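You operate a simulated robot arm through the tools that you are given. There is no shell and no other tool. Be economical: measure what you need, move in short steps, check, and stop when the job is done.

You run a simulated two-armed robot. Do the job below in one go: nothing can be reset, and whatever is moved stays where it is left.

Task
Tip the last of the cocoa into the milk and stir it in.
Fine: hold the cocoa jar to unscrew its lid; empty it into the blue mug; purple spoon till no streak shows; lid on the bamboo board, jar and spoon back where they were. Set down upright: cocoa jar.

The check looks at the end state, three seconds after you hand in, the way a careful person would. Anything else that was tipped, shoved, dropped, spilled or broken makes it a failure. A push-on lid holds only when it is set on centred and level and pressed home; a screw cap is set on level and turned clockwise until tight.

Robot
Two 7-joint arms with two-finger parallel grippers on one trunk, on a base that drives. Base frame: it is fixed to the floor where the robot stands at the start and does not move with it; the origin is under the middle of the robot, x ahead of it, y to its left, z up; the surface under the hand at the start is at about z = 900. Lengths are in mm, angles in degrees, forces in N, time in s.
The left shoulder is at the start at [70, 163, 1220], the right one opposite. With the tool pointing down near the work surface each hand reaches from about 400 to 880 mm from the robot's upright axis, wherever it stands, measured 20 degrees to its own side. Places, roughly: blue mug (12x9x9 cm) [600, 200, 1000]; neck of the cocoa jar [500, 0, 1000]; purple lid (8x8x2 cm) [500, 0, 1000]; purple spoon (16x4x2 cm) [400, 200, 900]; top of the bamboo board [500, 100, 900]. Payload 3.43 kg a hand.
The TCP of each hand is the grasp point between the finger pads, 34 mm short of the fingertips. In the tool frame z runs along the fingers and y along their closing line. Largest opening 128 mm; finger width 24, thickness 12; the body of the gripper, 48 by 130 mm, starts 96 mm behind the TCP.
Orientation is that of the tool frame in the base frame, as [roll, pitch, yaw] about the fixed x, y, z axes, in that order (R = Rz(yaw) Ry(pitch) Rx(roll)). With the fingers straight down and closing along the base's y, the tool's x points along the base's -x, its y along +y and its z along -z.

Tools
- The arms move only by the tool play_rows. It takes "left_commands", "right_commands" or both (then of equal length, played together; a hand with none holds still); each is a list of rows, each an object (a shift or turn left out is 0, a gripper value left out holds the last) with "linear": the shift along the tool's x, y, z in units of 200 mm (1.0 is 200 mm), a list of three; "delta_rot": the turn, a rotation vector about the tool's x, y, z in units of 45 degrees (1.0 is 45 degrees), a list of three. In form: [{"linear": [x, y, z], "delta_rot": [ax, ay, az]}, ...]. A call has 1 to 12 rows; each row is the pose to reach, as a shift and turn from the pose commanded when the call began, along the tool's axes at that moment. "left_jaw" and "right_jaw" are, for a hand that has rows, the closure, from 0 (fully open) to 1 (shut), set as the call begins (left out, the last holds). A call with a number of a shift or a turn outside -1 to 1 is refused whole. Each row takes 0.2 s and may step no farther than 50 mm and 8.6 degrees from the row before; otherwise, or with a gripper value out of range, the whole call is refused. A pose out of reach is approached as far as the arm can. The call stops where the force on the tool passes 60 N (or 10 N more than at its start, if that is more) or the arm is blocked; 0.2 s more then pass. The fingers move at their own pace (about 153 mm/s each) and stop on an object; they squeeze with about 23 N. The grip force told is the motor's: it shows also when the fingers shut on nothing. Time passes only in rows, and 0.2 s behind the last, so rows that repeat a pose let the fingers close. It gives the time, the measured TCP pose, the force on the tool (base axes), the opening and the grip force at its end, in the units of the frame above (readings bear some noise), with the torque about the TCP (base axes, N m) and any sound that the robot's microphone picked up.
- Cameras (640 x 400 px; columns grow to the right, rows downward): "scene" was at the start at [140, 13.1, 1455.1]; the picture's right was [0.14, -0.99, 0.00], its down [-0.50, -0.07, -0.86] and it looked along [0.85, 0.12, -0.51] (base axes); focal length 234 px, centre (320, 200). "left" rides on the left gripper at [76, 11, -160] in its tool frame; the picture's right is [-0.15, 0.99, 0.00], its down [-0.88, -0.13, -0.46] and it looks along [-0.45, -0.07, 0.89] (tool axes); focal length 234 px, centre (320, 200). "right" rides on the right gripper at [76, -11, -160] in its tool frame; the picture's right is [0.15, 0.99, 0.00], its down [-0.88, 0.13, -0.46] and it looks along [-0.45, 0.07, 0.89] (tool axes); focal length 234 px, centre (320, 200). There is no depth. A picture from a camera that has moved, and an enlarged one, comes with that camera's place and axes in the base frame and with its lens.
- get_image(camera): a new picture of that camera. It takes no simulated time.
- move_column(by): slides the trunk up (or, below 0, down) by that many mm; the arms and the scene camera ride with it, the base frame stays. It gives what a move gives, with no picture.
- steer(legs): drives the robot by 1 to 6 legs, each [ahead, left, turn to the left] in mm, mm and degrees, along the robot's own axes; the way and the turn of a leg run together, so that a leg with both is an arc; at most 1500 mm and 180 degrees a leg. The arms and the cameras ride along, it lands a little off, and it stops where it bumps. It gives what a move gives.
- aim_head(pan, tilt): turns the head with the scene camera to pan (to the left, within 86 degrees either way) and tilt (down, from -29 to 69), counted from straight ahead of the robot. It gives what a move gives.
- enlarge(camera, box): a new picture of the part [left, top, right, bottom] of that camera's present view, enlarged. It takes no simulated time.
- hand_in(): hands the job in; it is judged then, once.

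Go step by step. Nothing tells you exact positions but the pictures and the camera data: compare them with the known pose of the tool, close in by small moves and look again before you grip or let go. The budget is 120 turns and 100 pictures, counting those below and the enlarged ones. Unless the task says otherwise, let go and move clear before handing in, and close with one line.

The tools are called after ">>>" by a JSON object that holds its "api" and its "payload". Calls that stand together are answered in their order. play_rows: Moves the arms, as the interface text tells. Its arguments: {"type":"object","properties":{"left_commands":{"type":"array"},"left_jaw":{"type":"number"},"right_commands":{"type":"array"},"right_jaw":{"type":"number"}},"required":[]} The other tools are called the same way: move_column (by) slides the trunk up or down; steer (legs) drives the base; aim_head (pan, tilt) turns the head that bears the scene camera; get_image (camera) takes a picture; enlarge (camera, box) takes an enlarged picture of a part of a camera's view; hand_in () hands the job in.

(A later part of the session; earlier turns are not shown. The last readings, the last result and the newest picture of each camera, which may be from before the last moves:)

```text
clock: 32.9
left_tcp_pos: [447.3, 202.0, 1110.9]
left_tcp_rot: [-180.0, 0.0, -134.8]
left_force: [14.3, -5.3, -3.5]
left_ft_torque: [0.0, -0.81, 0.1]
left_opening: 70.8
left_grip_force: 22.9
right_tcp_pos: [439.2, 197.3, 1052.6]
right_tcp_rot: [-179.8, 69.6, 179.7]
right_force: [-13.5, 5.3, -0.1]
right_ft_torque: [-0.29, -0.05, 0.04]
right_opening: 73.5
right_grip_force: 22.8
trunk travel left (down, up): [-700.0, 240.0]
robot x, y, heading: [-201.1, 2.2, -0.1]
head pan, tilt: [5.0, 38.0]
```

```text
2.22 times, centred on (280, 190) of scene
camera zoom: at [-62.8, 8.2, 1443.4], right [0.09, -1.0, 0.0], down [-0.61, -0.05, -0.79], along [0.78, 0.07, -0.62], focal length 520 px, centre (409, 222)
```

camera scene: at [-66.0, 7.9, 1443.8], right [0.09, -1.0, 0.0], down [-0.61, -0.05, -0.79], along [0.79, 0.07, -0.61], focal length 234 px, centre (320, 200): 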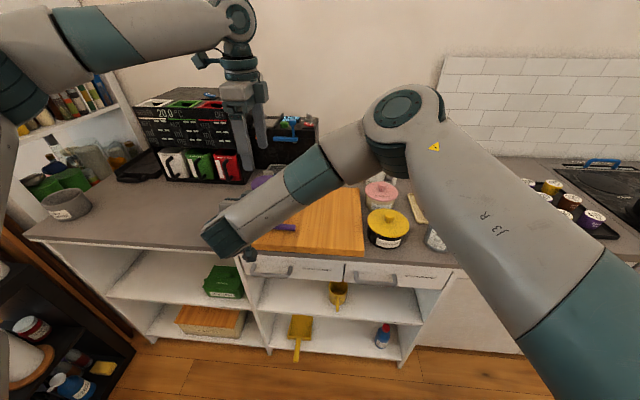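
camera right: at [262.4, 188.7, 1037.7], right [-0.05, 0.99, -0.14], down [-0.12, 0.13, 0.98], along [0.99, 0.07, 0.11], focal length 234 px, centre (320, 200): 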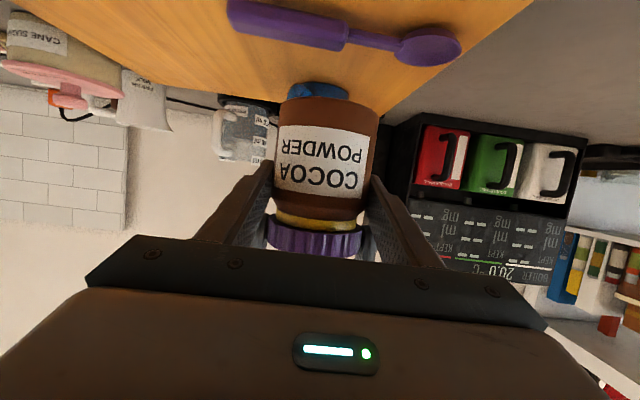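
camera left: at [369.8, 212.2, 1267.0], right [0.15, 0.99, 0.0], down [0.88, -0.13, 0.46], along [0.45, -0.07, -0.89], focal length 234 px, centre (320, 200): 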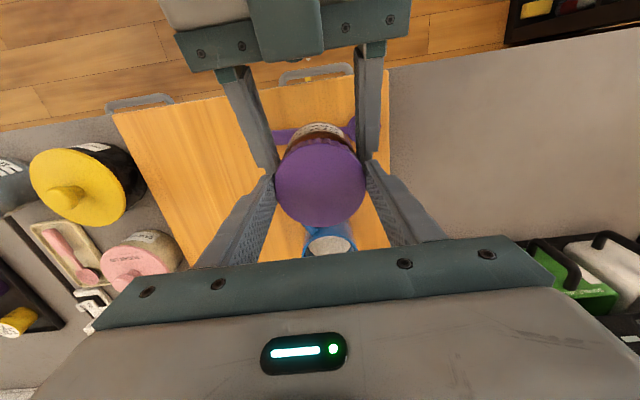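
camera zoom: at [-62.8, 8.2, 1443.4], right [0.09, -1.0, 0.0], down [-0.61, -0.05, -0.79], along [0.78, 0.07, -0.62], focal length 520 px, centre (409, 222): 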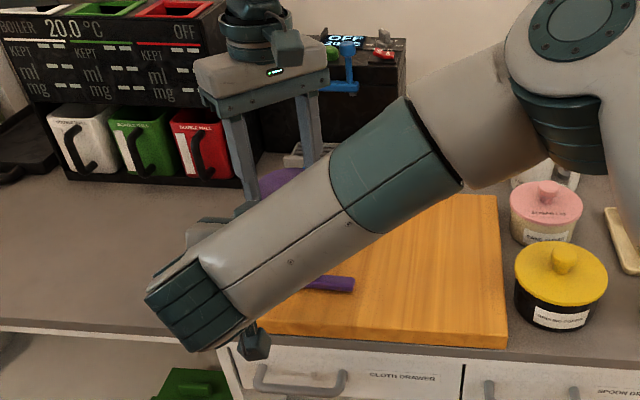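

The left grip has drifted off-centre after 135° of turn. I'll release, rise, turn the wrist back, re-centre and regrip.

>>> {"api": "play_rows", "payload": {"left_commands": [{}, {}, {"linear": [0, 0, -0.1]}, {"linear": [0, 0, -0.2]}], "left_jaw": 0.2}}

>>> {"api": "play_rows", "payload": {"left_commands": [{"delta_rot": [0, 0, 0.18]}, {"delta_rot": [0, 0, 0.36]}, {"delta_rot": [0, 0, 0.54]}, {"delta_rot": [0, 0, 0.72]}, {"delta_rot": [0, 0, 0.9]}, {"delta_rot": [0, 0, 1.0]}]}}

>>> {"api": "get_image", "payload": {"camera": "left"}}

>>> {"api": "play_rows", "payload": {"left_commands": [{"delta_rot": [0, 0, 0.18]}, {"delta_rot": [0, 0, 0.36]}, {"delta_rot": [0, 0, 0.54]}, {"delta_rot": [0, 0, 0.72]}, {"delta_rot": [0, 0, 0.9]}, {"delta_rot": [0, 0, 1.0]}]}}

>>> {"api": "play_rows", "payload": {"left_commands": [{"delta_rot": [0, 0, 0.18]}, {"delta_rot": [0, 0, 0.36]}, {"delta_rot": [0, 0, 0.54]}, {"delta_rot": [0, 0, 0.72]}, {"delta_rot": [0, 0, 0.9]}, {"delta_rot": [0, 0, 1.0]}]}}

>>> {"api": "get_image", "payload": {"camera": "left"}}

>>> {"api": "get_image", "payload": {"camera": "right"}}

```text
clock: 33.9
left_tcp_pos: [444.8, 200.7, 1150.7]
left_tcp_rot: [179.9, 0.0, -135.0]
left_force: [-0.3, 0.8, -0.7]
left_ft_torque: [0.02, 0.0, 0.06]
left_opening: 102.6
left_grip_force: 0.0
right_tcp_pos: [439.3, 198.2, 1053.0]
right_tcp_rot: [179.9, 69.7, 179.6]
right_force: [0.0, 0.4, -2.6]
right_ft_torque: [-0.02, 0.03, 0.02]
right_opening: 73.1
right_grip_force: 23.0
trunk travel left (down, up): [-700.0, 240.0]
robot x, y, heading: [-197.4, -1.4, -0.2]
head pan, tilt: [5.0, 38.0]
```

```text
clock: 35.3
left_tcp_pos: [446.9, 200.9, 1150.3]
left_tcp_rot: [180.0, -0.1, 179.8]
left_force: [0.7, 1.0, -0.4]
left_ft_torque: [0.04, 0.0, -0.02]
left_opening: 102.2
left_grip_force: 0.2
right_tcp_pos: [439.7, 198.5, 1050.9]
right_tcp_rot: [-180.0, 69.7, 179.9]
right_force: [-0.3, 0.3, -2.3]
right_ft_torque: [0.0, 0.02, 0.01]
right_opening: 73.4
right_grip_force: 22.8
trunk travel left (down, up): [-700.0, 240.0]
robot x, y, heading: [-200.8, -0.5, 0.1]
head pan, tilt: [5.0, 38.0]
```

```text
71 pictures are left
camera left: at [369.9, 212.8, 1310.1], right [0.15, 0.99, 0.0], down [0.88, -0.13, 0.46], along [0.45, -0.07, -0.89], focal length 234 px, centre (320, 200)
```

left: 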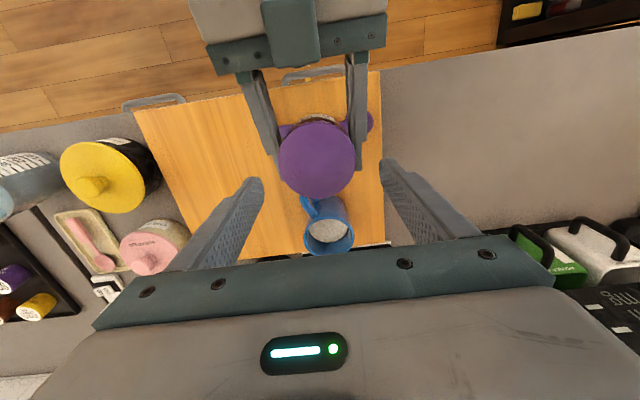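

```text
clock: 36.7
left_tcp_pos: [446.0, 201.1, 1149.4]
left_tcp_rot: [180.0, -0.1, 134.8]
left_force: [-0.5, -0.4, -0.1]
left_ft_torque: [0.0, 0.0, -0.01]
left_opening: 102.4
left_grip_force: 0.0
right_tcp_pos: [439.8, 198.6, 1051.7]
right_tcp_rot: [-180.0, 69.7, 179.7]
right_force: [0.3, -0.8, -3.5]
right_ft_torque: [-0.03, 0.02, 0.0]
right_opening: 73.3
right_grip_force: 23.0
trunk travel left (down, up): [-700.0, 240.0]
robot x, y, heading: [-203.4, 2.8, -0.1]
head pan, tilt: [5.0, 38.0]
```

```text
clock: 38.1
left_tcp_pos: [447.0, 201.0, 1149.4]
left_tcp_rot: [179.9, -0.1, 89.7]
left_force: [0.4, -0.5, 0.4]
left_ft_torque: [0.02, 0.0, 0.02]
left_opening: 102.7
left_grip_force: 0.1
right_tcp_pos: [439.8, 199.2, 1051.7]
right_tcp_rot: [179.9, 69.7, 179.8]
right_force: [-0.5, 0.5, -1.6]
right_ft_torque: [0.01, 0.01, -0.01]
right_opening: 73.3
right_grip_force: 23.1
trunk travel left (down, up): [-700.0, 240.0]
robot x, y, heading: [-200.3, -0.8, -0.3]
head pan, tilt: [5.0, 38.0]
```

```text
70 pictures are left
camera left: at [457.3, 277.2, 1309.9], right [0.99, -0.15, 0.0], down [-0.13, -0.88, 0.46], along [-0.07, -0.45, -0.89], focal length 234 px, centre (320, 200)
```

left: 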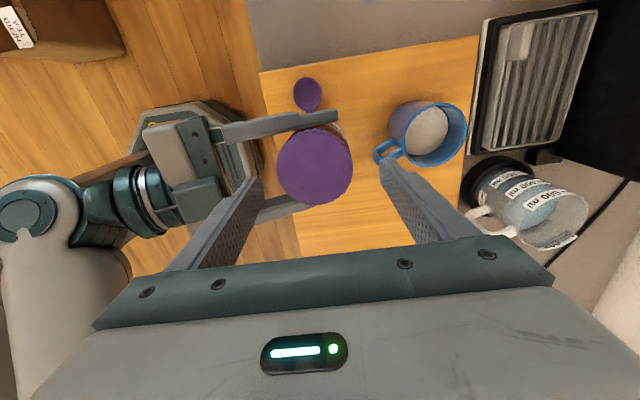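

```text
69 pictures are left
camera right: at [263.1, 188.2, 1037.6], right [-0.05, 0.99, -0.14], down [-0.12, 0.13, 0.98], along [0.99, 0.06, 0.11], focal length 234 px, centre (320, 200)
```

right: 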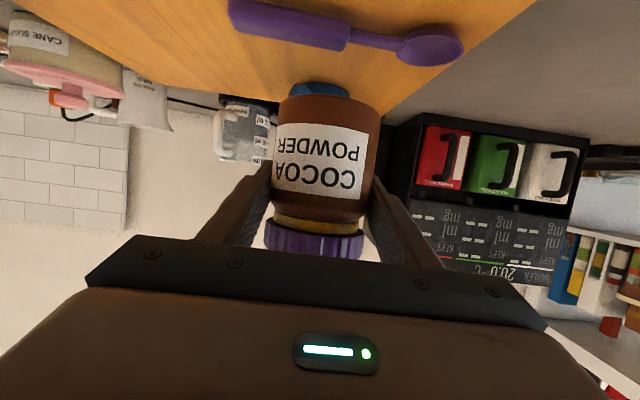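

Two views put the lid centre near [440, 200], so I was about 7 mm off. I'll recentre, regrip and keep unscrewing.

>>> {"api": "play_rows", "payload": {"left_commands": [{"linear": [0, -0.035, 0.1]}, {"linear": [-0.005, -0.035, 0.2]}, {"linear": [-0.005, -0.035, 0.215]}, {"linear": [-0.005, -0.035, 0.215]}]}}

>>> {"api": "play_rows", "payload": {"left_commands": [{}, {}, {}], "left_jaw": 1}}

>>> {"api": "play_rows", "payload": {"left_commands": [{"delta_rot": [0, 0, -0.15]}, {"delta_rot": [0, 0, -0.3]}, {"delta_rot": [0, 0, -0.45]}, {"delta_rot": [0, 0, -0.6]}, {"delta_rot": [0, 0, -0.75]}, {"delta_rot": [0, 0, -0.9]}, {"delta_rot": [0, 0, -1.0]}]}}

>>> {"api": "play_rows", "payload": {"left_commands": [{"delta_rot": [0, 0, -0.15]}, {"delta_rot": [0, 0, -0.3]}, {"delta_rot": [0, 0, -0.45]}, {"delta_rot": [0, 0, -0.6]}, {"delta_rot": [0, 0, -0.75]}, {"delta_rot": [0, 0, -0.9]}, {"delta_rot": [0, 0, -1.0]}]}}

>>> {"api": "get_image", "payload": {"camera": "right"}}

>>> {"api": "get_image", "payload": {"camera": "left"}}

```text
clock: 39.1
left_tcp_pos: [440.1, 201.0, 1107.8]
left_tcp_rot: [-179.9, 0.0, 90.0]
left_force: [0.1, -0.6, -0.8]
left_ft_torque: [-0.04, 0.02, 0.01]
left_opening: 102.4
left_grip_force: 0.1
right_tcp_pos: [438.5, 199.7, 1051.2]
right_tcp_rot: [-180.0, 69.7, 179.8]
right_force: [-1.6, 0.0, -2.3]
right_ft_torque: [0.0, 0.04, 0.01]
right_opening: 73.2
right_grip_force: 22.8
trunk travel left (down, up): [-700.0, 240.0]
robot x, y, heading: [-202.6, 1.9, -0.0]
head pan, tilt: [5.0, 38.0]
```

```text
clock: 39.9
left_tcp_pos: [441.3, 201.6, 1108.1]
left_tcp_rot: [180.0, 0.0, 90.0]
left_force: [10.7, 1.9, -2.6]
left_ft_torque: [0.15, -0.6, 0.03]
left_opening: 70.4
left_grip_force: 23.1
right_tcp_pos: [437.8, 200.0, 1053.0]
right_tcp_rot: [-179.9, 69.7, 179.9]
right_force: [-11.4, -2.5, 0.5]
right_ft_torque: [-0.02, -0.02, 0.03]
right_opening: 73.3
right_grip_force: 23.3
trunk travel left (down, up): [-700.0, 240.0]
robot x, y, heading: [-201.5, 3.0, -0.3]
head pan, tilt: [5.0, 38.0]
```

```text
clock: 41.5
left_tcp_pos: [438.4, 198.9, 1107.0]
left_tcp_rot: [-179.7, -0.3, 134.9]
left_force: [-16.8, 8.3, 8.4]
left_ft_torque: [-0.15, 0.67, -1.5]
left_opening: 69.8
left_grip_force: 23.4
right_tcp_pos: [441.7, 196.9, 1052.8]
right_tcp_rot: [-179.8, 69.8, 179.7]
right_force: [16.3, -9.1, -10.4]
right_ft_torque: [0.62, 0.22, 1.45]
right_opening: 75.5
right_grip_force: 23.2
trunk travel left (down, up): [-700.0, 240.0]
robot x, y, heading: [-198.4, -2.8, 0.1]
head pan, tilt: [5.0, 38.0]
```

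```text
clock: 43.1
left_tcp_pos: [439.6, 199.5, 1106.7]
left_tcp_rot: [-180.0, 0.0, -179.9]
left_force: [0.0, -0.3, -0.5]
left_ft_torque: [0.04, 0.03, 0.05]
left_opening: 70.0
left_grip_force: 22.8
right_tcp_pos: [438.1, 199.6, 1052.7]
right_tcp_rot: [180.0, 69.6, 179.7]
right_force: [0.2, 0.9, -2.2]
right_ft_torque: [0.0, -0.01, -0.04]
right_opening: 73.2
right_grip_force: 22.4
trunk travel left (down, up): [-700.0, 240.0]
robot x, y, heading: [-199.8, 3.1, -0.2]
head pan, tilt: [5.0, 38.0]
```

```text
68 pictures are left
camera right: at [262.9, 188.4, 1037.7], right [-0.05, 0.99, -0.14], down [-0.12, 0.13, 0.98], along [0.99, 0.06, 0.11], focal length 234 px, centre (320, 200)
```

right: 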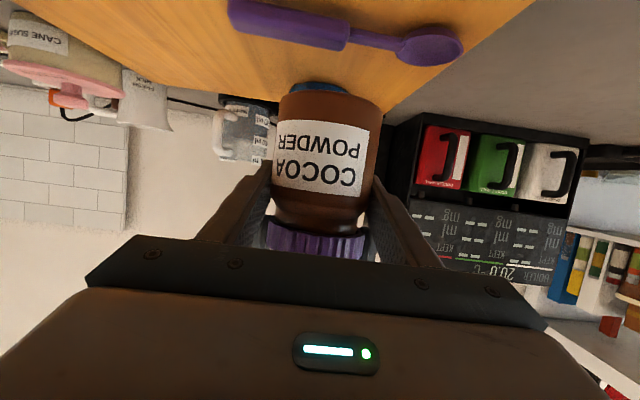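

```text
67 pictures are left
camera left: at [363.1, 211.6, 1266.8], right [0.14, 0.99, 0.0], down [0.88, -0.13, 0.46], along [0.45, -0.07, -0.89], focal length 234 px, centre (320, 200)
```

left: 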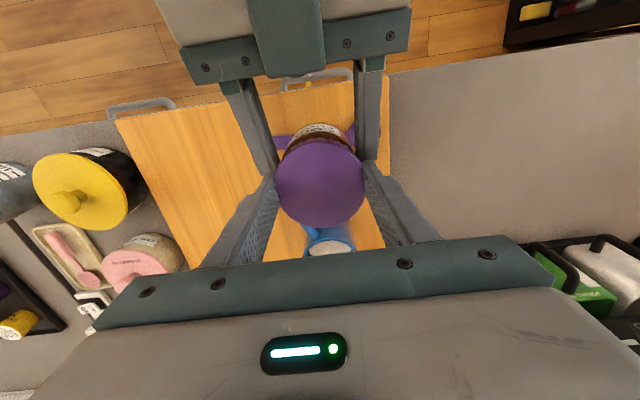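

Forces dropped to zero, so the thread may have let go. I'll lift the left hand gently and see whether the lid comes with it.

>>> {"api": "play_rows", "payload": {"left_commands": [{"linear": [0, 0, -0.03]}, {"linear": [0, 0, -0.06]}, {"linear": [0, 0, -0.1]}, {"linear": [0, 0, -0.1]}]}}

>>> {"api": "get_image", "payload": {"camera": "right"}}

```text
clock: 44.1
left_tcp_pos: [440.9, 199.8, 1127.9]
left_tcp_rot: [180.0, -0.1, 180.0]
left_force: [0.1, -0.6, -0.2]
left_ft_torque: [-0.02, -0.01, -0.03]
left_opening: 69.7
left_grip_force: 22.8
right_tcp_pos: [440.7, 200.0, 1051.5]
right_tcp_rot: [180.0, 69.7, 179.8]
right_force: [0.3, 0.2, -2.6]
right_ft_torque: [0.02, 0.03, 0.01]
right_opening: 73.2
right_grip_force: 22.5
trunk travel left (down, up): [-700.0, 240.0]
robot x, y, heading: [-200.2, 0.7, -0.4]
head pan, tilt: [5.0, 38.0]
```

```text
66 pictures are left
camera right: at [263.1, 188.2, 1037.5], right [-0.05, 0.99, -0.14], down [-0.12, 0.13, 0.98], along [0.99, 0.06, 0.11], focal length 234 px, centre (320, 200)
```

right: 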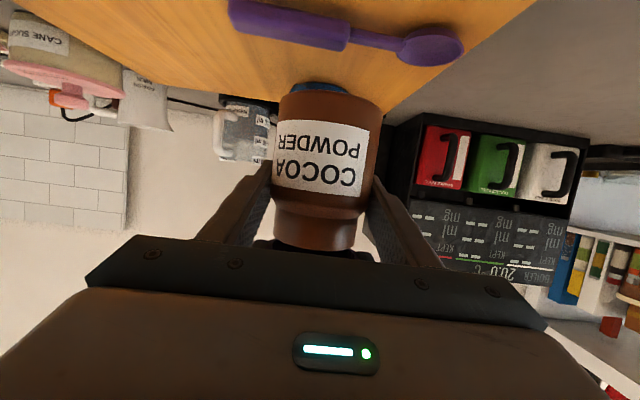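

The lid is off and in the left hand. I'll raise it clear, slide the open jar upright to the right at a gentle pace, and look at the lid.

>>> {"api": "play_rows", "payload": {"left_commands": [{"linear": [0, 0, -0.15]}, {"linear": [0, 0, -0.3]}, {"linear": [-0.05, 0.1, -0.3]}, {"linear": [-0.1, 0.2, -0.3]}, {"linear": [-0.1, 0.3, -0.3]}, {"linear": [-0.1, 0.4, -0.3]}, {"linear": [-0.1, 0.4, -0.3]}, {"linear": [-0.1, 0.4, -0.3]}, {"linear": [-0.1, 0.4, -0.3]}], "right_commands": [{}, {}, {"linear": [0, -0.04, 0]}, {"linear": [0, -0.12, 0]}, {"linear": [0, -0.22, 0]}, {"linear": [0, -0.32, 0]}, {"linear": [0, -0.42, 0]}, {"linear": [0, -0.48, 0]}, {"linear": [0, -0.5, 0]}]}}

>>> {"api": "get_image", "payload": {"camera": "left"}}

>>> {"api": "enlarge", "payload": {"camera": "scene", "box": [160, 80, 400, 280]}}

```text
clock: 46.1
left_tcp_pos: [459.8, 279.4, 1187.2]
left_tcp_rot: [180.0, 0.0, -180.0]
left_force: [0.2, 0.6, -0.5]
left_ft_torque: [-0.04, 0.01, -0.01]
left_opening: 69.6
left_grip_force: 22.7
right_tcp_pos: [440.0, 98.0, 1052.0]
right_tcp_rot: [-180.0, 69.6, 179.7]
right_force: [-0.9, 0.8, -2.3]
right_ft_torque: [0.02, 0.02, 0.01]
right_opening: 73.1
right_grip_force: 23.2
trunk travel left (down, up): [-700.0, 240.0]
robot x, y, heading: [-195.8, 1.7, 0.0]
head pan, tilt: [5.0, 38.0]
```

```text
65 pictures are left
camera left: at [383.0, 292.2, 1346.8], right [0.15, 0.99, 0.0], down [0.88, -0.13, 0.46], along [0.45, -0.07, -0.89], focal length 234 px, centre (320, 200)
```

left: 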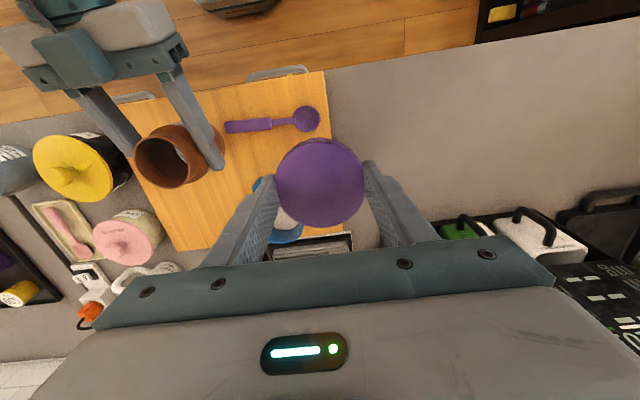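

```text
2.00 times, centred on (280, 180) of scene
camera zoom: at [-63.0, 8.2, 1443.4], right [0.09, -1.0, 0.0], down [-0.61, -0.05, -0.79], along [0.78, 0.07, -0.62], focal length 468 px, centre (400, 240)
```

zoom: 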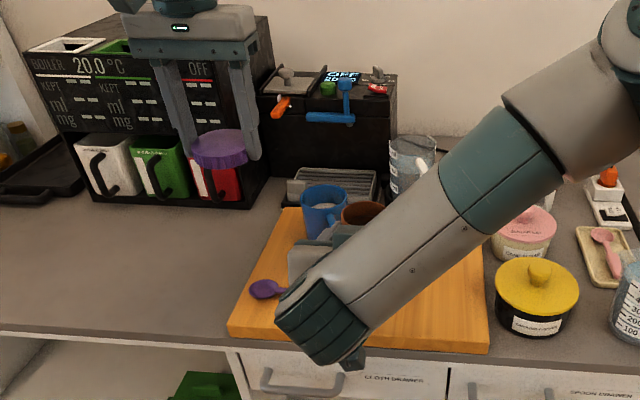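

The lid is level in the left hand, and the spot at about [503, 248] on the board is clear of spoon and mug. Lowering the lid toward it.

>>> {"api": "play_rows", "payload": {"left_commands": [{"linear": [-0.11, -0.08, 0]}, {"linear": [-0.216, -0.157, 0.1]}, {"linear": [-0.216, -0.157, 0.3]}, {"linear": [-0.216, -0.157, 0.5]}, {"linear": [-0.216, -0.157, 0.7]}, {"linear": [-0.216, -0.157, 0.85]}, {"linear": [-0.216, -0.157, 0.95]}, {"linear": [-0.216, -0.157, 0.95]}]}}

>>> {"api": "get_image", "payload": {"camera": "left"}}

>>> {"api": "enlarge", "payload": {"camera": "scene", "box": [200, 140, 360, 270]}}

```text
clock: 47.9
left_tcp_pos: [480.3, 264.1, 1007.3]
left_tcp_rot: [-180.0, 0.1, 180.0]
left_force: [0.0, -0.3, -0.5]
left_ft_torque: [0.02, 0.0, -0.03]
left_opening: 69.8
left_grip_force: 23.5
left hand out of reach, approached as far as the arm can: row 2, 3, 4, 5, 6, 7, 8
right_tcp_pos: [438.9, 98.8, 1054.1]
right_tcp_rot: [-180.0, 69.8, 179.9]
right_force: [-0.3, -0.2, -1.8]
right_ft_torque: [0.0, 0.01, -0.01]
right_opening: 73.3
right_grip_force: 23.0
trunk travel left (down, up): [-700.0, 240.0]
robot x, y, heading: [-199.0, 0.4, -0.4]
head pan, tilt: [5.0, 38.0]
```

```text
63 pictures are left
camera left: at [403.5, 276.2, 1166.0], right [0.15, 0.99, 0.0], down [0.88, -0.13, 0.46], along [0.45, -0.07, -0.89], focal length 234 px, centre (320, 200)
```

left: 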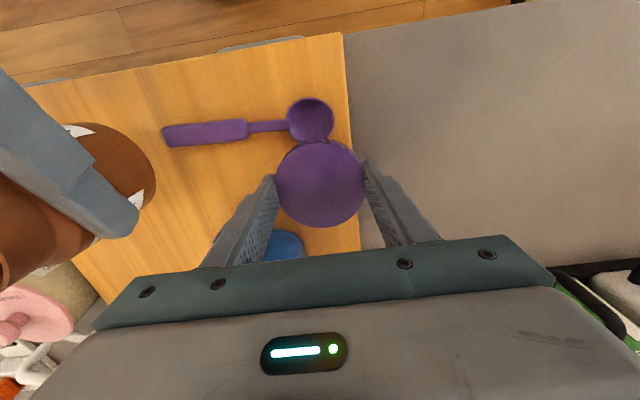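

```text
3.08 times, centred on (280, 205) of scene
camera zoom: at [-63.1, 8.1, 1443.4], right [0.09, -1.0, 0.0], down [-0.61, -0.05, -0.79], along [0.78, 0.07, -0.62], focal length 720 px, centre (443, 185)
```

zoom: 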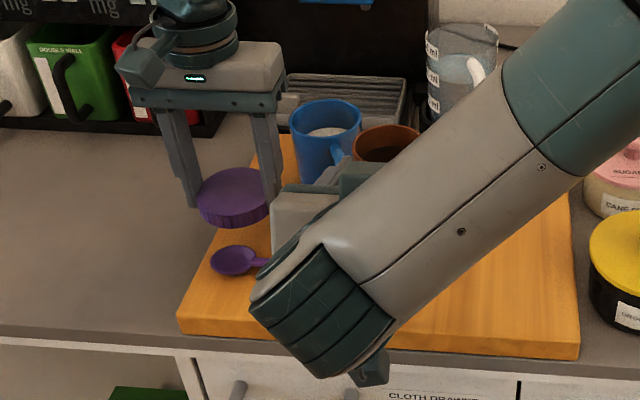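

The hand got clipped to [480, 264] on the way down; I'll nudge it to the intended spot at this height.

>>> {"api": "play_rows", "payload": {"left_commands": [{"linear": [-0.06, -0.04, 0]}, {"linear": [-0.115, -0.085, 0]}, {"linear": [-0.115, -0.085, 0]}]}}

```text
clock: 48.7
left_tcp_pos: [481.6, 263.7, 1013.7]
left_tcp_rot: [-179.9, 0.0, 180.0]
left_force: [0.4, 0.0, 1.1]
left_ft_torque: [0.0, 0.0, 0.0]
left_opening: 70.0
left_grip_force: 23.1
left hand out of reach, approached as far as the arm can: row 1, 2, 3
right_tcp_pos: [439.0, 98.8, 1052.8]
right_tcp_rot: [-180.0, 69.6, 179.8]
right_force: [0.2, -0.3, -2.3]
right_ft_torque: [-0.03, 0.04, -0.01]
right_opening: 73.2
right_grip_force: 22.9
trunk travel left (down, up): [-700.0, 240.0]
robot x, y, heading: [-200.4, 0.3, -0.1]
head pan, tilt: [5.0, 38.0]
```

The left arm's cross-reach shrinks with distance, so driving about 120 mm forward should help. I'll first raise both hands so nothing sweeps into the mug or machine.

>>> {"api": "play_rows", "payload": {"left_commands": [{"linear": [0.1, 0, -0.1]}, {"linear": [0.2, 0, -0.25]}, {"linear": [0.3, 0, -0.4]}, {"linear": [0.4, 0, -0.5]}, {"linear": [0.4, 0, -0.5]}, {"linear": [0.4, 0, -0.5]}], "right_commands": [{"linear": [-0.04, 0, -0.015]}, {"linear": [-0.12, 0, -0.044]}, {"linear": [-0.2, 0, -0.073]}, {"linear": [-0.28, 0, -0.1]}, {"linear": [-0.329, 0, -0.12]}, {"linear": [-0.329, 0, -0.12]}]}}

>>> {"api": "steer", "payload": {"legs": [[120, 0, 0]]}}

>>> {"api": "get_image", "payload": {"camera": "scene"}}

>>> {"api": "get_image", "payload": {"camera": "right"}}

```text
clock: 50.1
left_tcp_pos: [402.7, 263.0, 1113.2]
left_tcp_rot: [-179.9, 0.0, -179.9]
left_force: [1.1, 0.4, -0.8]
left_ft_torque: [-0.01, 0.0, -0.01]
left_opening: 69.5
left_grip_force: 23.3
right_tcp_pos: [439.1, 98.3, 1121.4]
right_tcp_rot: [180.0, 69.8, 179.8]
right_force: [-0.4, -0.1, -2.4]
right_ft_torque: [0.02, 0.01, -0.01]
right_opening: 73.4
right_grip_force: 23.2
trunk travel left (down, up): [-700.0, 240.0]
robot x, y, heading: [-200.7, 0.5, -0.2]
head pan, tilt: [5.0, 38.0]
```

```text
clock: 51.3
left_tcp_pos: [521.4, 262.2, 1113.6]
left_tcp_rot: [-180.0, 0.0, 179.9]
left_force: [0.6, -0.4, -0.6]
left_ft_torque: [0.01, -0.01, 0.05]
left_opening: 69.9
left_grip_force: 22.7
right_tcp_pos: [558.4, 99.6, 1123.4]
right_tcp_rot: [180.0, 69.7, 179.8]
right_force: [-0.2, 0.3, -2.9]
right_ft_torque: [-0.03, 0.0, 0.01]
right_opening: 73.2
right_grip_force: 22.6
trunk travel left (down, up): [-700.0, 240.0]
robot x, y, heading: [-77.4, 2.9, -0.2]
head pan, tilt: [5.0, 38.0]
```

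```text
61 pictures are left
camera scene: at [56.0, 7.8, 1443.6], right [0.09, -1.0, 0.0], down [-0.61, -0.05, -0.79], along [0.79, 0.07, -0.62], focal length 234 px, centre (320, 200)
```

scene: 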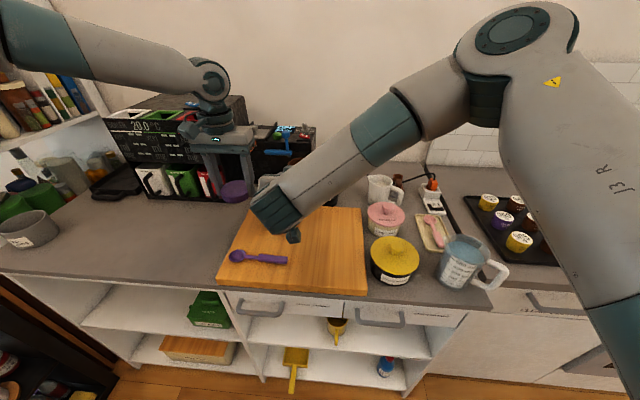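

```text
60 pictures are left
camera right: at [382.1, 87.1, 1108.1], right [-0.05, 0.99, -0.14], down [-0.12, 0.13, 0.98], along [0.99, 0.06, 0.12], focal length 234 px, centre (320, 200)
```

right: 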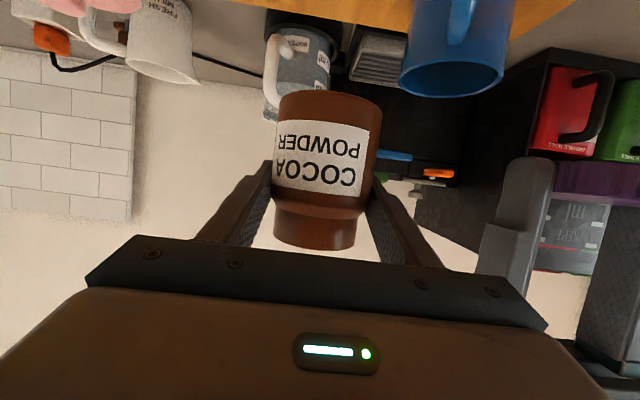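

The drive went cleanly. Now I'll bring the lid over [503, 248] and down.

>>> {"api": "play_rows", "payload": {"left_commands": [{"linear": [0.09, -0.07, 0]}, {"linear": [0.09, -0.07, 0.2]}, {"linear": [0.09, -0.07, 0.4]}, {"linear": [0.09, -0.07, 0.57]}, {"linear": [0.09, -0.07, 0.57]}]}}

>>> {"api": "get_image", "payload": {"camera": "left"}}

>>> {"api": "enlarge", "payload": {"camera": "scene", "box": [180, 150, 340, 290]}}

```text
clock: 52.5
left_tcp_pos: [503.7, 247.2, 999.1]
left_tcp_rot: [180.0, 0.1, 179.9]
left_force: [0.0, -0.9, 0.8]
left_ft_torque: [0.0, 0.04, 0.04]
left_opening: 69.6
left_grip_force: 23.0
right_tcp_pos: [559.6, 98.1, 1122.4]
right_tcp_rot: [-180.0, 69.7, 179.8]
right_force: [-0.1, -0.8, -2.5]
right_ft_torque: [0.02, 0.01, -0.02]
right_opening: 73.2
right_grip_force: 22.7
trunk travel left (down, up): [-700.0, 240.0]
robot x, y, heading: [-80.0, 1.4, -0.2]
head pan, tilt: [5.0, 38.0]
```

```text
59 pictures are left
camera left: at [426.9, 259.9, 1158.4], right [0.15, 0.99, 0.0], down [0.88, -0.13, 0.46], along [0.45, -0.07, -0.89], focal length 234 px, centre (320, 200)
```

left: 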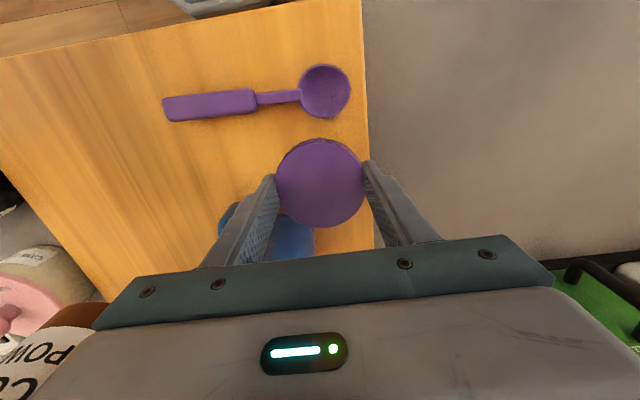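

```text
2.86 times, centred on (260, 220) of scene
camera zoom: at [57.2, 7.8, 1443.4], right [0.09, -1.0, 0.0], down [-0.61, -0.05, -0.79], along [0.78, 0.07, -0.62], focal length 669 px, centre (491, 143)
```

zoom: 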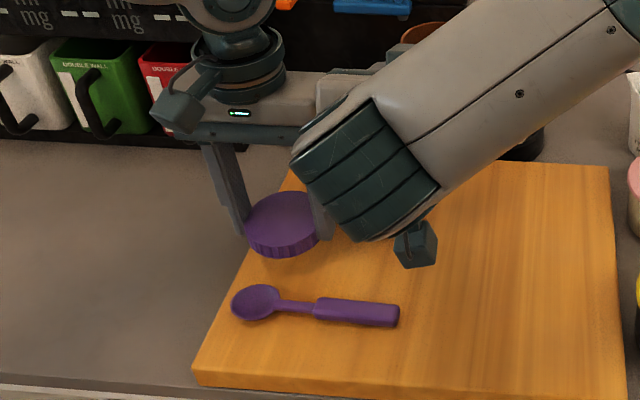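

The spot is clear, with the board's left edge at y≈296. Lowering to contact in small steps.

>>> {"api": "play_rows", "payload": {"left_commands": [{"linear": [0, -0.015, 0.06]}, {"linear": [0, -0.015, 0.11]}, {"linear": [0, -0.015, 0.13]}, {"linear": [0, -0.015, 0.13]}]}}

>>> {"api": "play_rows", "payload": {"left_commands": [{"linear": [0, 0, 0.01]}, {"linear": [0, 0, 0.02]}, {"linear": [0, 0, 0.02]}]}}

>>> {"api": "enlarge", "payload": {"camera": "scene", "box": [180, 150, 340, 290]}}

```text
clock: 53.5
left_tcp_pos: [504.4, 244.8, 973.6]
left_tcp_rot: [-180.0, 0.0, -180.0]
left_force: [0.4, 0.0, 0.3]
left_ft_torque: [0.01, -0.02, -0.01]
left_opening: 69.4
left_grip_force: 22.9
right_tcp_pos: [560.1, 98.7, 1121.7]
right_tcp_rot: [180.0, 69.6, 179.8]
right_force: [0.8, 0.5, -2.0]
right_ft_torque: [0.0, -0.01, 0.0]
right_opening: 73.2
right_grip_force: 22.9
trunk travel left (down, up): [-700.0, 240.0]
robot x, y, heading: [-81.3, 2.0, -0.2]
head pan, tilt: [5.0, 38.0]
```

```text
clock: 54.3
left_tcp_pos: [503.3, 244.4, 969.8]
left_tcp_rot: [180.0, 0.0, 179.9]
left_force: [-0.7, -0.6, -1.4]
left_ft_torque: [0.02, -0.03, -0.02]
left_opening: 70.0
left_grip_force: 23.1
right_tcp_pos: [558.5, 97.8, 1122.7]
right_tcp_rot: [180.0, 69.7, 179.7]
right_force: [-0.5, 1.0, -3.0]
right_ft_torque: [-0.02, -0.02, -0.01]
right_opening: 73.3
right_grip_force: 22.7
trunk travel left (down, up): [-700.0, 240.0]
robot x, y, heading: [-76.6, 2.1, -0.1]
head pan, tilt: [5.0, 38.0]
```

```text
2.86 times, centred on (260, 220) of scene
camera zoom: at [57.1, 7.9, 1443.4], right [0.09, -1.0, 0.0], down [-0.61, -0.05, -0.79], along [0.78, 0.07, -0.62], focal length 669 px, centre (491, 143)
```

zoom: 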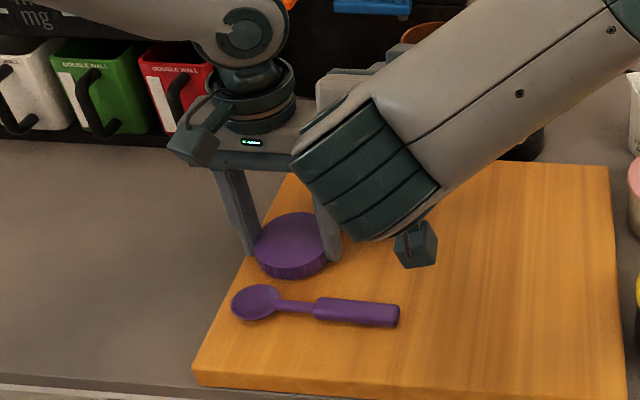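

>>> {"api": "play_rows", "payload": {"left_commands": [{"linear": [0, 0, 0.01]}, {"linear": [0, 0, 0.015]}, {"linear": [0, 0, 0.015]}]}}

```text
clock: 55.1
left_tcp_pos: [504.1, 245.0, 966.5]
left_tcp_rot: [180.0, 0.0, 179.9]
left_force: [0.2, 0.3, 0.6]
left_ft_torque: [0.01, 0.01, 0.0]
left_opening: 69.7
left_grip_force: 22.8
right_tcp_pos: [558.7, 96.9, 1122.1]
right_tcp_rot: [-180.0, 69.7, 179.7]
right_force: [-0.5, 0.9, -2.2]
right_ft_torque: [0.0, 0.01, -0.01]
right_opening: 73.5
right_grip_force: 23.0
trunk travel left (down, up): [-700.0, 240.0]
robot x, y, heading: [-77.7, 5.4, -0.0]
head pan, tilt: [5.0, 38.0]
```

>>> {"api": "play_rows", "payload": {"left_commands": [{"linear": [0, 0, 0.01]}, {"linear": [0, 0, 0.015]}, {"linear": [0, 0, 0.015]}]}}

>>> {"api": "enlarge", "payload": {"camera": "left", "box": [220, 80, 420, 260]}}

```text
clock: 55.9
left_tcp_pos: [504.5, 244.9, 965.1]
left_tcp_rot: [-180.0, 0.2, 180.0]
left_force: [0.7, 0.5, 4.0]
left_ft_torque: [0.07, 0.06, -0.04]
left_opening: 69.8
left_grip_force: 23.5
right_tcp_pos: [558.1, 98.4, 1121.9]
right_tcp_rot: [-179.9, 69.7, 179.8]
right_force: [-0.4, -0.5, -2.7]
right_ft_torque: [-0.01, -0.01, -0.02]
right_opening: 73.3
right_grip_force: 23.6
trunk travel left (down, up): [-700.0, 240.0]
robot x, y, heading: [-80.2, 2.2, -0.1]
head pan, tilt: [5.0, 38.0]
```

```text
2.22 times, centred on (320, 170) of left
camera zoom: at [427.1, 256.7, 1123.2], right [0.15, 0.99, 0.0], down [0.88, -0.13, 0.46], along [0.45, -0.07, -0.89], focal length 520 px, centre (320, 267)
```

zoom: 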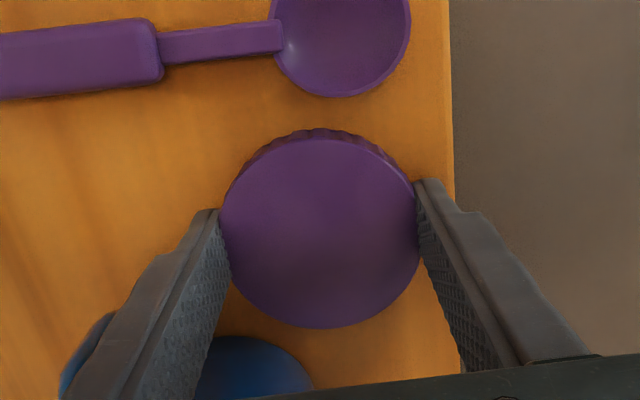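

Contact with the board (4 N up). Releasing slightly and rising.

>>> {"api": "play_rows", "payload": {"left_commands": [{}, {}, {"linear": [0, 0, -0.1]}, {"linear": [0, 0, -0.3]}, {"linear": [0, 0, -0.5]}, {"linear": [0, 0, -0.7]}], "left_jaw": 0.33}}

>>> {"api": "get_image", "payload": {"camera": "left"}}

>>> {"api": "get_image", "payload": {"camera": "right"}}

```text
clock: 57.3
left_tcp_pos: [502.3, 243.4, 1102.8]
left_tcp_rot: [-180.0, 0.1, 180.0]
left_force: [-0.3, -0.6, -0.3]
left_ft_torque: [0.02, -0.01, -0.08]
left_opening: 85.8
left_grip_force: 0.1
right_tcp_pos: [559.3, 97.1, 1122.6]
right_tcp_rot: [179.9, 69.8, 179.8]
right_force: [-0.3, -0.2, -2.1]
right_ft_torque: [-0.01, 0.05, 0.03]
right_opening: 73.2
right_grip_force: 22.9
trunk travel left (down, up): [-700.0, 240.0]
robot x, y, heading: [-77.5, 1.6, -0.2]
head pan, tilt: [5.0, 38.0]
```

```text
55 pictures are left
camera left: at [425.9, 256.4, 1262.8], right [0.15, 0.99, 0.0], down [0.88, -0.13, 0.46], along [0.45, -0.07, -0.89], focal length 234 px, centre (320, 200)
```

left: 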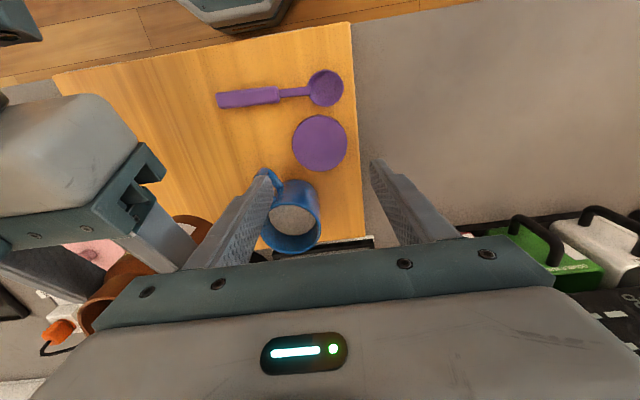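

```text
54 pictures are left
camera right: at [382.0, 86.8, 1108.0], right [-0.05, 0.99, -0.14], down [-0.12, 0.13, 0.98], along [0.99, 0.06, 0.12], focal length 234 px, centre (320, 200)
```

right: 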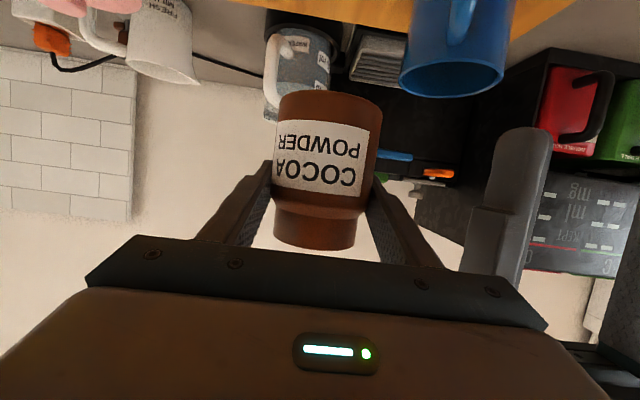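

The lid rests flat on the board. I'll move the left hand aside and bring the jar to the pour start beside the mug, whose centre is at about [581, 193].

>>> {"api": "play_rows", "payload": {"left_commands": [{"linear": [0.1, 0.1, -0.1]}, {"linear": [0.2, 0.3, -0.2]}, {"linear": [0.3, 0.5, -0.2]}, {"linear": [0.3, 0.7, -0.2]}, {"linear": [0.3, 0.9, -0.2]}, {"linear": [0.3, 0.9, -0.2]}, {"linear": [0.3, 0.9, -0.2]}], "right_commands": [{}, {}, {}, {"linear": [0.005, 0.06, 0.03]}, {"linear": [0.01, 0.14, 0.07]}, {"linear": [0.011, 0.22, 0.1]}, {"linear": [0.011, 0.252, 0.116]}]}}

>>> {"api": "get_image", "payload": {"camera": "left"}}

>>> {"api": "get_image", "payload": {"camera": "scene"}}

```text
clock: 58.9
left_tcp_pos: [444.9, 425.3, 1143.2]
left_tcp_rot: [-180.0, 0.0, 180.0]
left_force: [-0.1, -0.9, 0.0]
left_ft_torque: [0.02, 0.0, -0.02]
left_opening: 85.6
left_grip_force: 0.0
right_tcp_pos: [580.5, 148.1, 1112.7]
right_tcp_rot: [-179.8, 69.6, 179.8]
right_force: [0.1, 0.4, -3.3]
right_ft_torque: [-0.02, -0.02, 0.0]
right_opening: 73.2
right_grip_force: 22.8
trunk travel left (down, up): [-700.0, 240.0]
robot x, y, heading: [-77.2, 4.2, -0.0]
head pan, tilt: [5.0, 38.0]
```

```text
53 pictures are left
camera left: at [367.6, 437.2, 1302.0], right [0.15, 0.99, 0.0], down [0.88, -0.13, 0.46], along [0.45, -0.07, -0.89], focal length 234 px, centre (320, 200)
```

left: 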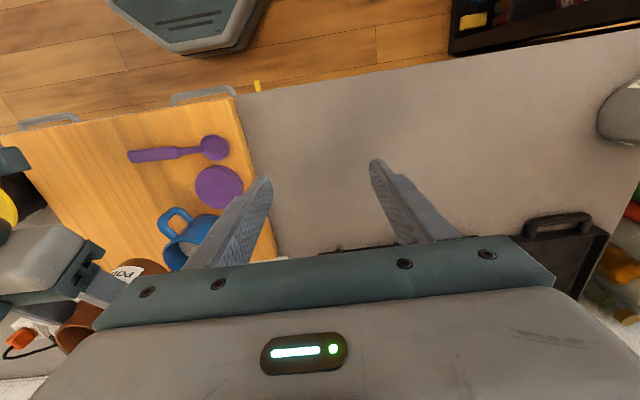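

```text
52 pictures are left
camera scene: at [57.1, 8.1, 1443.4], right [0.09, -1.0, 0.0], down [-0.61, -0.05, -0.79], along [0.78, 0.07, -0.62], focal length 234 px, centre (320, 200)
```

scene: 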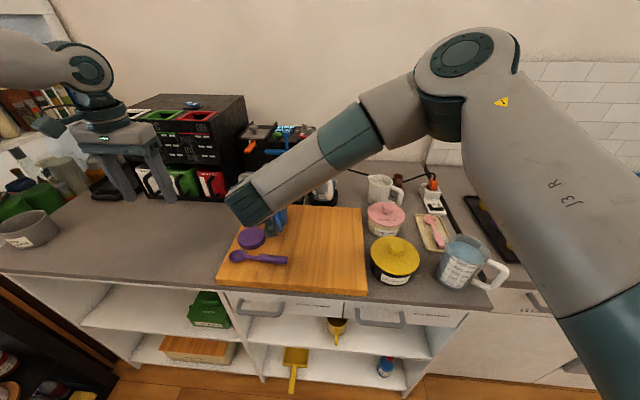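

Starting the pour: the first 45° of tilt toward the mug.

>>> {"api": "play_rows", "payload": {"right_commands": [{"delta_rot": [0.057, 0, -0.157]}, {"delta_rot": [0.114, 0, -0.313]}, {"delta_rot": [0.171, 0, -0.47]}, {"delta_rot": [0.228, 0, -0.627]}, {"delta_rot": [0.285, 0, -0.783]}, {"delta_rot": [0.342, 0, -0.94]}, {"delta_rot": [0.342, 0, -0.94]}]}}

>>> {"api": "get_image", "payload": {"camera": "right"}}

>>> {"api": "get_image", "payload": {"camera": "left"}}

```text
clock: 60.5
left_tcp_pos: [443.9, 424.3, 1142.7]
left_tcp_rot: [180.0, -0.1, 179.9]
left_force: [-0.2, -0.4, -0.3]
left_ft_torque: [0.02, 0.01, 0.02]
left_opening: 85.8
left_grip_force: 0.1
right_tcp_pos: [580.0, 146.7, 1112.4]
right_tcp_rot: [-109.2, 41.4, -117.6]
right_force: [0.3, 0.2, -2.0]
right_ft_torque: [0.05, 0.01, -0.03]
right_opening: 73.1
right_grip_force: 22.9
trunk travel left (down, up): [-700.0, 240.0]
robot x, y, heading: [-79.9, 1.5, -0.3]
head pan, tilt: [5.0, 38.0]
```

```text
51 pictures are left
camera right: at [404.2, 128.6, 1110.5], right [-0.05, 0.6, -0.8], down [-0.12, 0.79, 0.6], along [0.99, 0.13, 0.03], focal length 234 px, centre (320, 200)
```

right: 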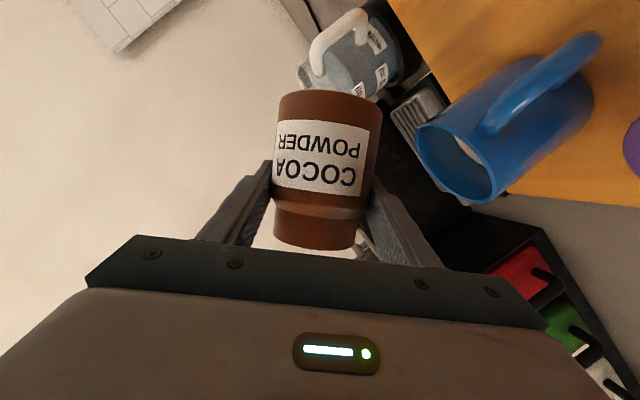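

```text
50 pictures are left
camera left: at [367.7, 436.6, 1302.1], right [0.15, 0.99, 0.0], down [0.88, -0.13, 0.46], along [0.45, -0.07, -0.89], focal length 234 px, centre (320, 200)
```

left: 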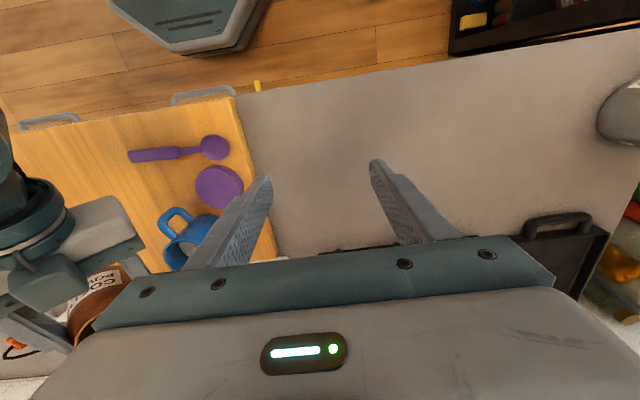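

The tilt direction is right. Continuing to 90° while shifting so the lip stays over the mug.

>>> {"api": "play_rows", "payload": {"right_commands": [{"delta_rot": [0.057, 0, -0.157], "linear": [0.003, 0.016, 0.001]}, {"delta_rot": [0.114, 0, -0.313], "linear": [0.007, 0.033, 0.002]}, {"delta_rot": [0.171, 0, -0.47], "linear": [0.01, 0.05, 0.003]}, {"delta_rot": [0.228, 0, -0.627], "linear": [0.013, 0.066, 0.005]}, {"delta_rot": [0.285, 0, -0.783], "linear": [0.017, 0.083, 0.006]}, {"delta_rot": [0.342, 0, -0.94], "linear": [0.02, 0.099, 0.007]}, {"delta_rot": [0.342, 0, -0.94], "linear": [0.02, 0.099, 0.007]}]}}

>>> {"api": "get_image", "payload": {"camera": "right"}}

```text
clock: 62.1
left_tcp_pos: [445.1, 426.2, 1143.6]
left_tcp_rot: [-180.0, 0.1, 179.9]
left_force: [-0.5, 0.6, -0.8]
left_ft_torque: [0.0, -0.03, -0.03]
left_opening: 85.9
left_grip_force: 0.0
right_tcp_pos: [579.9, 158.3, 1096.5]
right_tcp_rot: [-90.1, -0.2, -110.2]
right_force: [-0.5, -0.2, -1.7]
right_ft_torque: [0.04, 0.01, 0.04]
right_opening: 73.1
right_grip_force: 23.1
trunk travel left (down, up): [-700.0, 240.0]
robot x, y, heading: [-80.0, -1.0, 0.0]
head pan, tilt: [5.0, 38.0]
```

```text
49 pictures are left
camera right: at [404.0, 143.2, 1108.6], right [-0.06, -0.14, -0.99], down [-0.12, 0.98, -0.13], along [0.99, 0.12, -0.07], focal length 234 px, centre (320, 200)
```

right: 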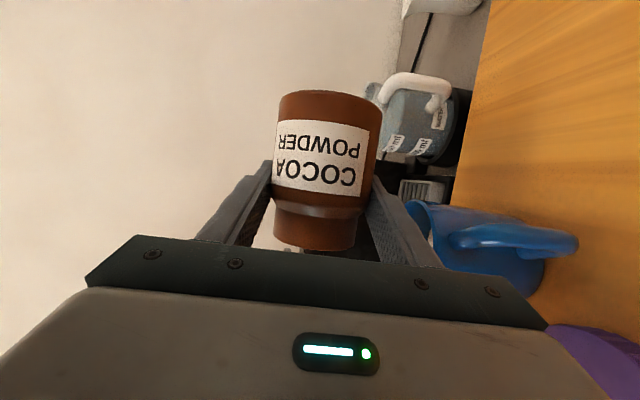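

The lip is over the mug centre. Going on to 135° while tracking the lip.

>>> {"api": "play_rows", "payload": {"right_commands": [{"delta_rot": [0.057, 0, -0.157], "linear": [-0.02, 0.004, -0.007]}, {"delta_rot": [0.114, 0, -0.313], "linear": [-0.042, 0.008, -0.015]}, {"delta_rot": [0.171, 0, -0.47], "linear": [-0.065, 0.014, -0.024]}, {"delta_rot": [0.228, 0, -0.627], "linear": [-0.09, 0.02, -0.033]}, {"delta_rot": [0.285, 0, -0.783], "linear": [-0.115, 0.025, -0.042]}, {"delta_rot": [0.342, 0, -0.94], "linear": [-0.141, 0.03, -0.051]}, {"delta_rot": [0.342, 0, -0.94], "linear": [-0.141, 0.03, -0.051]}, {"delta_rot": [0.342, 0, -0.94], "linear": [-0.141, 0.03, -0.051]}]}}

>>> {"api": "get_image", "payload": {"camera": "right"}}

>>> {"api": "get_image", "payload": {"camera": "left"}}

```text
clock: 63.9
left_tcp_pos: [444.3, 425.4, 1143.1]
left_tcp_rot: [-180.0, 0.0, 179.9]
left_force: [-0.4, 0.4, -0.8]
left_ft_torque: [-0.04, 0.03, 0.01]
left_opening: 85.5
left_grip_force: 0.1
right_tcp_pos: [585.5, 115.4, 1094.7]
right_tcp_rot: [-71.6, -41.9, -116.8]
right_force: [0.0, 0.7, -2.7]
right_ft_torque: [0.02, 0.0, -0.02]
right_opening: 73.0
right_grip_force: 23.2
right hand out of reach, approached as far as the arm can: row 2, 3, 4, 5, 6, 7, 8
trunk travel left (down, up): [-700.0, 240.0]
robot x, y, heading: [-81.1, 1.7, -0.0]
head pan, tilt: [5.0, 38.0]
```

```text
48 pictures are left
camera right: at [409.8, 111.0, 1116.6], right [-0.05, -0.8, -0.6], down [-0.13, 0.6, -0.79], along [0.99, 0.04, -0.14], focal length 234 px, centre (320, 200)
```

right: 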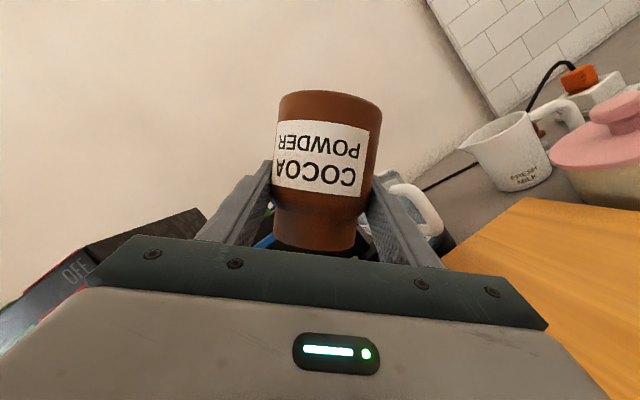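

```text
47 pictures are left
camera left: at [367.5, 436.8, 1302.1], right [0.15, 0.99, 0.0], down [0.88, -0.13, 0.46], along [0.45, -0.07, -0.89], focal length 234 px, centre (320, 200)
```

left: 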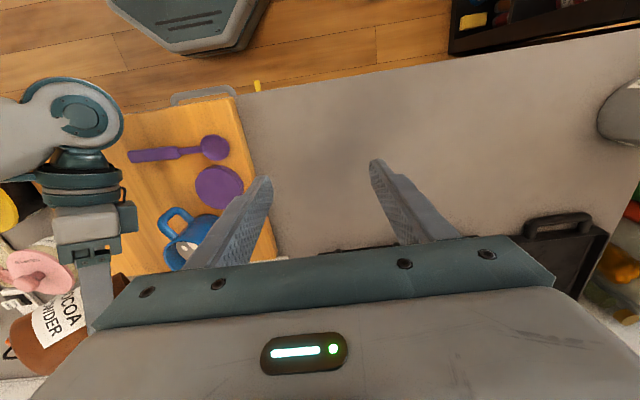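

The arm could not hold y while tilting and slid to y=115, away from the mug. I need to see where the cocoa went.

>>> {"api": "enlarge", "payload": {"camera": "left", "box": [20, 130, 280, 390]}}

>>> {"api": "enlarge", "payload": {"camera": "scene", "box": [180, 150, 400, 300]}}

```text
1.54 times, centred on (150, 260) of left
camera zoom: at [367.5, 436.8, 1302.1], right [0.15, 0.99, 0.0], down [0.88, -0.13, 0.46], along [0.45, -0.07, -0.89], focal length 360 px, centre (582, 108)
```

zoom: 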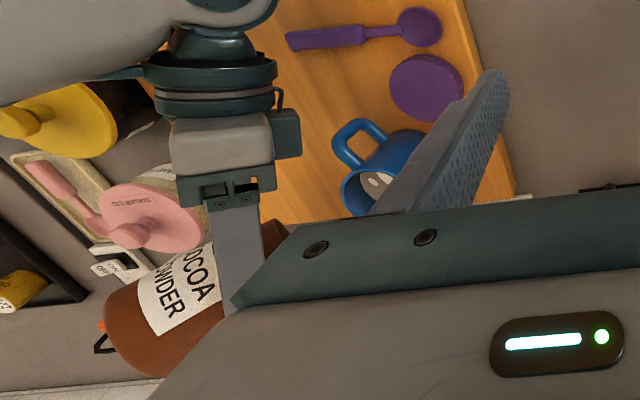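

```text
2.67 times, centred on (290, 225) of scene
camera zoom: at [56.9, 7.9, 1443.4], right [0.09, -1.0, 0.0], down [-0.61, -0.05, -0.79], along [0.78, 0.07, -0.62], focal length 624 px, centre (400, 133)
```

zoom: 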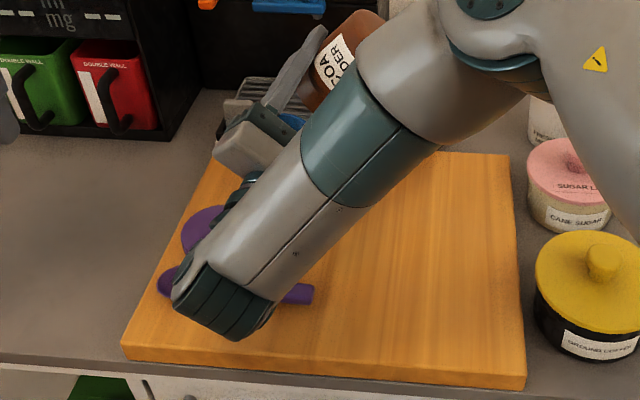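

The milk now shows cocoa streaks and the board looks clean, so it landed in the mug. I'll swing back over the mug at a smaller tilt to make sure the jar empties.

>>> {"api": "play_rows", "payload": {"right_commands": [{"delta_rot": [-0.05, 0, 0.139], "linear": [-0.057, -0.068, -0.021]}, {"delta_rot": [-0.1, 0, 0.279], "linear": [-0.115, -0.136, -0.042]}, {"delta_rot": [-0.152, 0, 0.418], "linear": [-0.173, -0.205, -0.063]}, {"delta_rot": [-0.152, 0, 0.418], "linear": [-0.173, -0.205, -0.063]}, {"delta_rot": [-0.152, 0, 0.418], "linear": [-0.173, -0.205, -0.063]}]}}

```text
clock: 65.1
left_tcp_pos: [443.8, 425.4, 1142.6]
left_tcp_rot: [179.9, 0.0, 179.9]
left_force: [-0.6, 0.2, 1.0]
left_ft_torque: [-0.01, 0.0, 0.0]
left_opening: 85.8
left_grip_force: 0.0
right_tcp_pos: [591.1, 168.6, 1097.9]
right_tcp_rot: [-81.3, -23.4, -111.8]
right_force: [-1.0, 0.5, -2.4]
right_ft_torque: [0.05, 0.02, -0.04]
right_opening: 73.2
right_grip_force: 22.9
right hand out of reach, approached as far as the arm can: row 2, 3, 4, 5
trunk travel left (down, up): [-700.0, 240.0]
robot x, y, heading: [-77.1, 0.7, -0.3]
head pan, tilt: [5.0, 38.0]
```

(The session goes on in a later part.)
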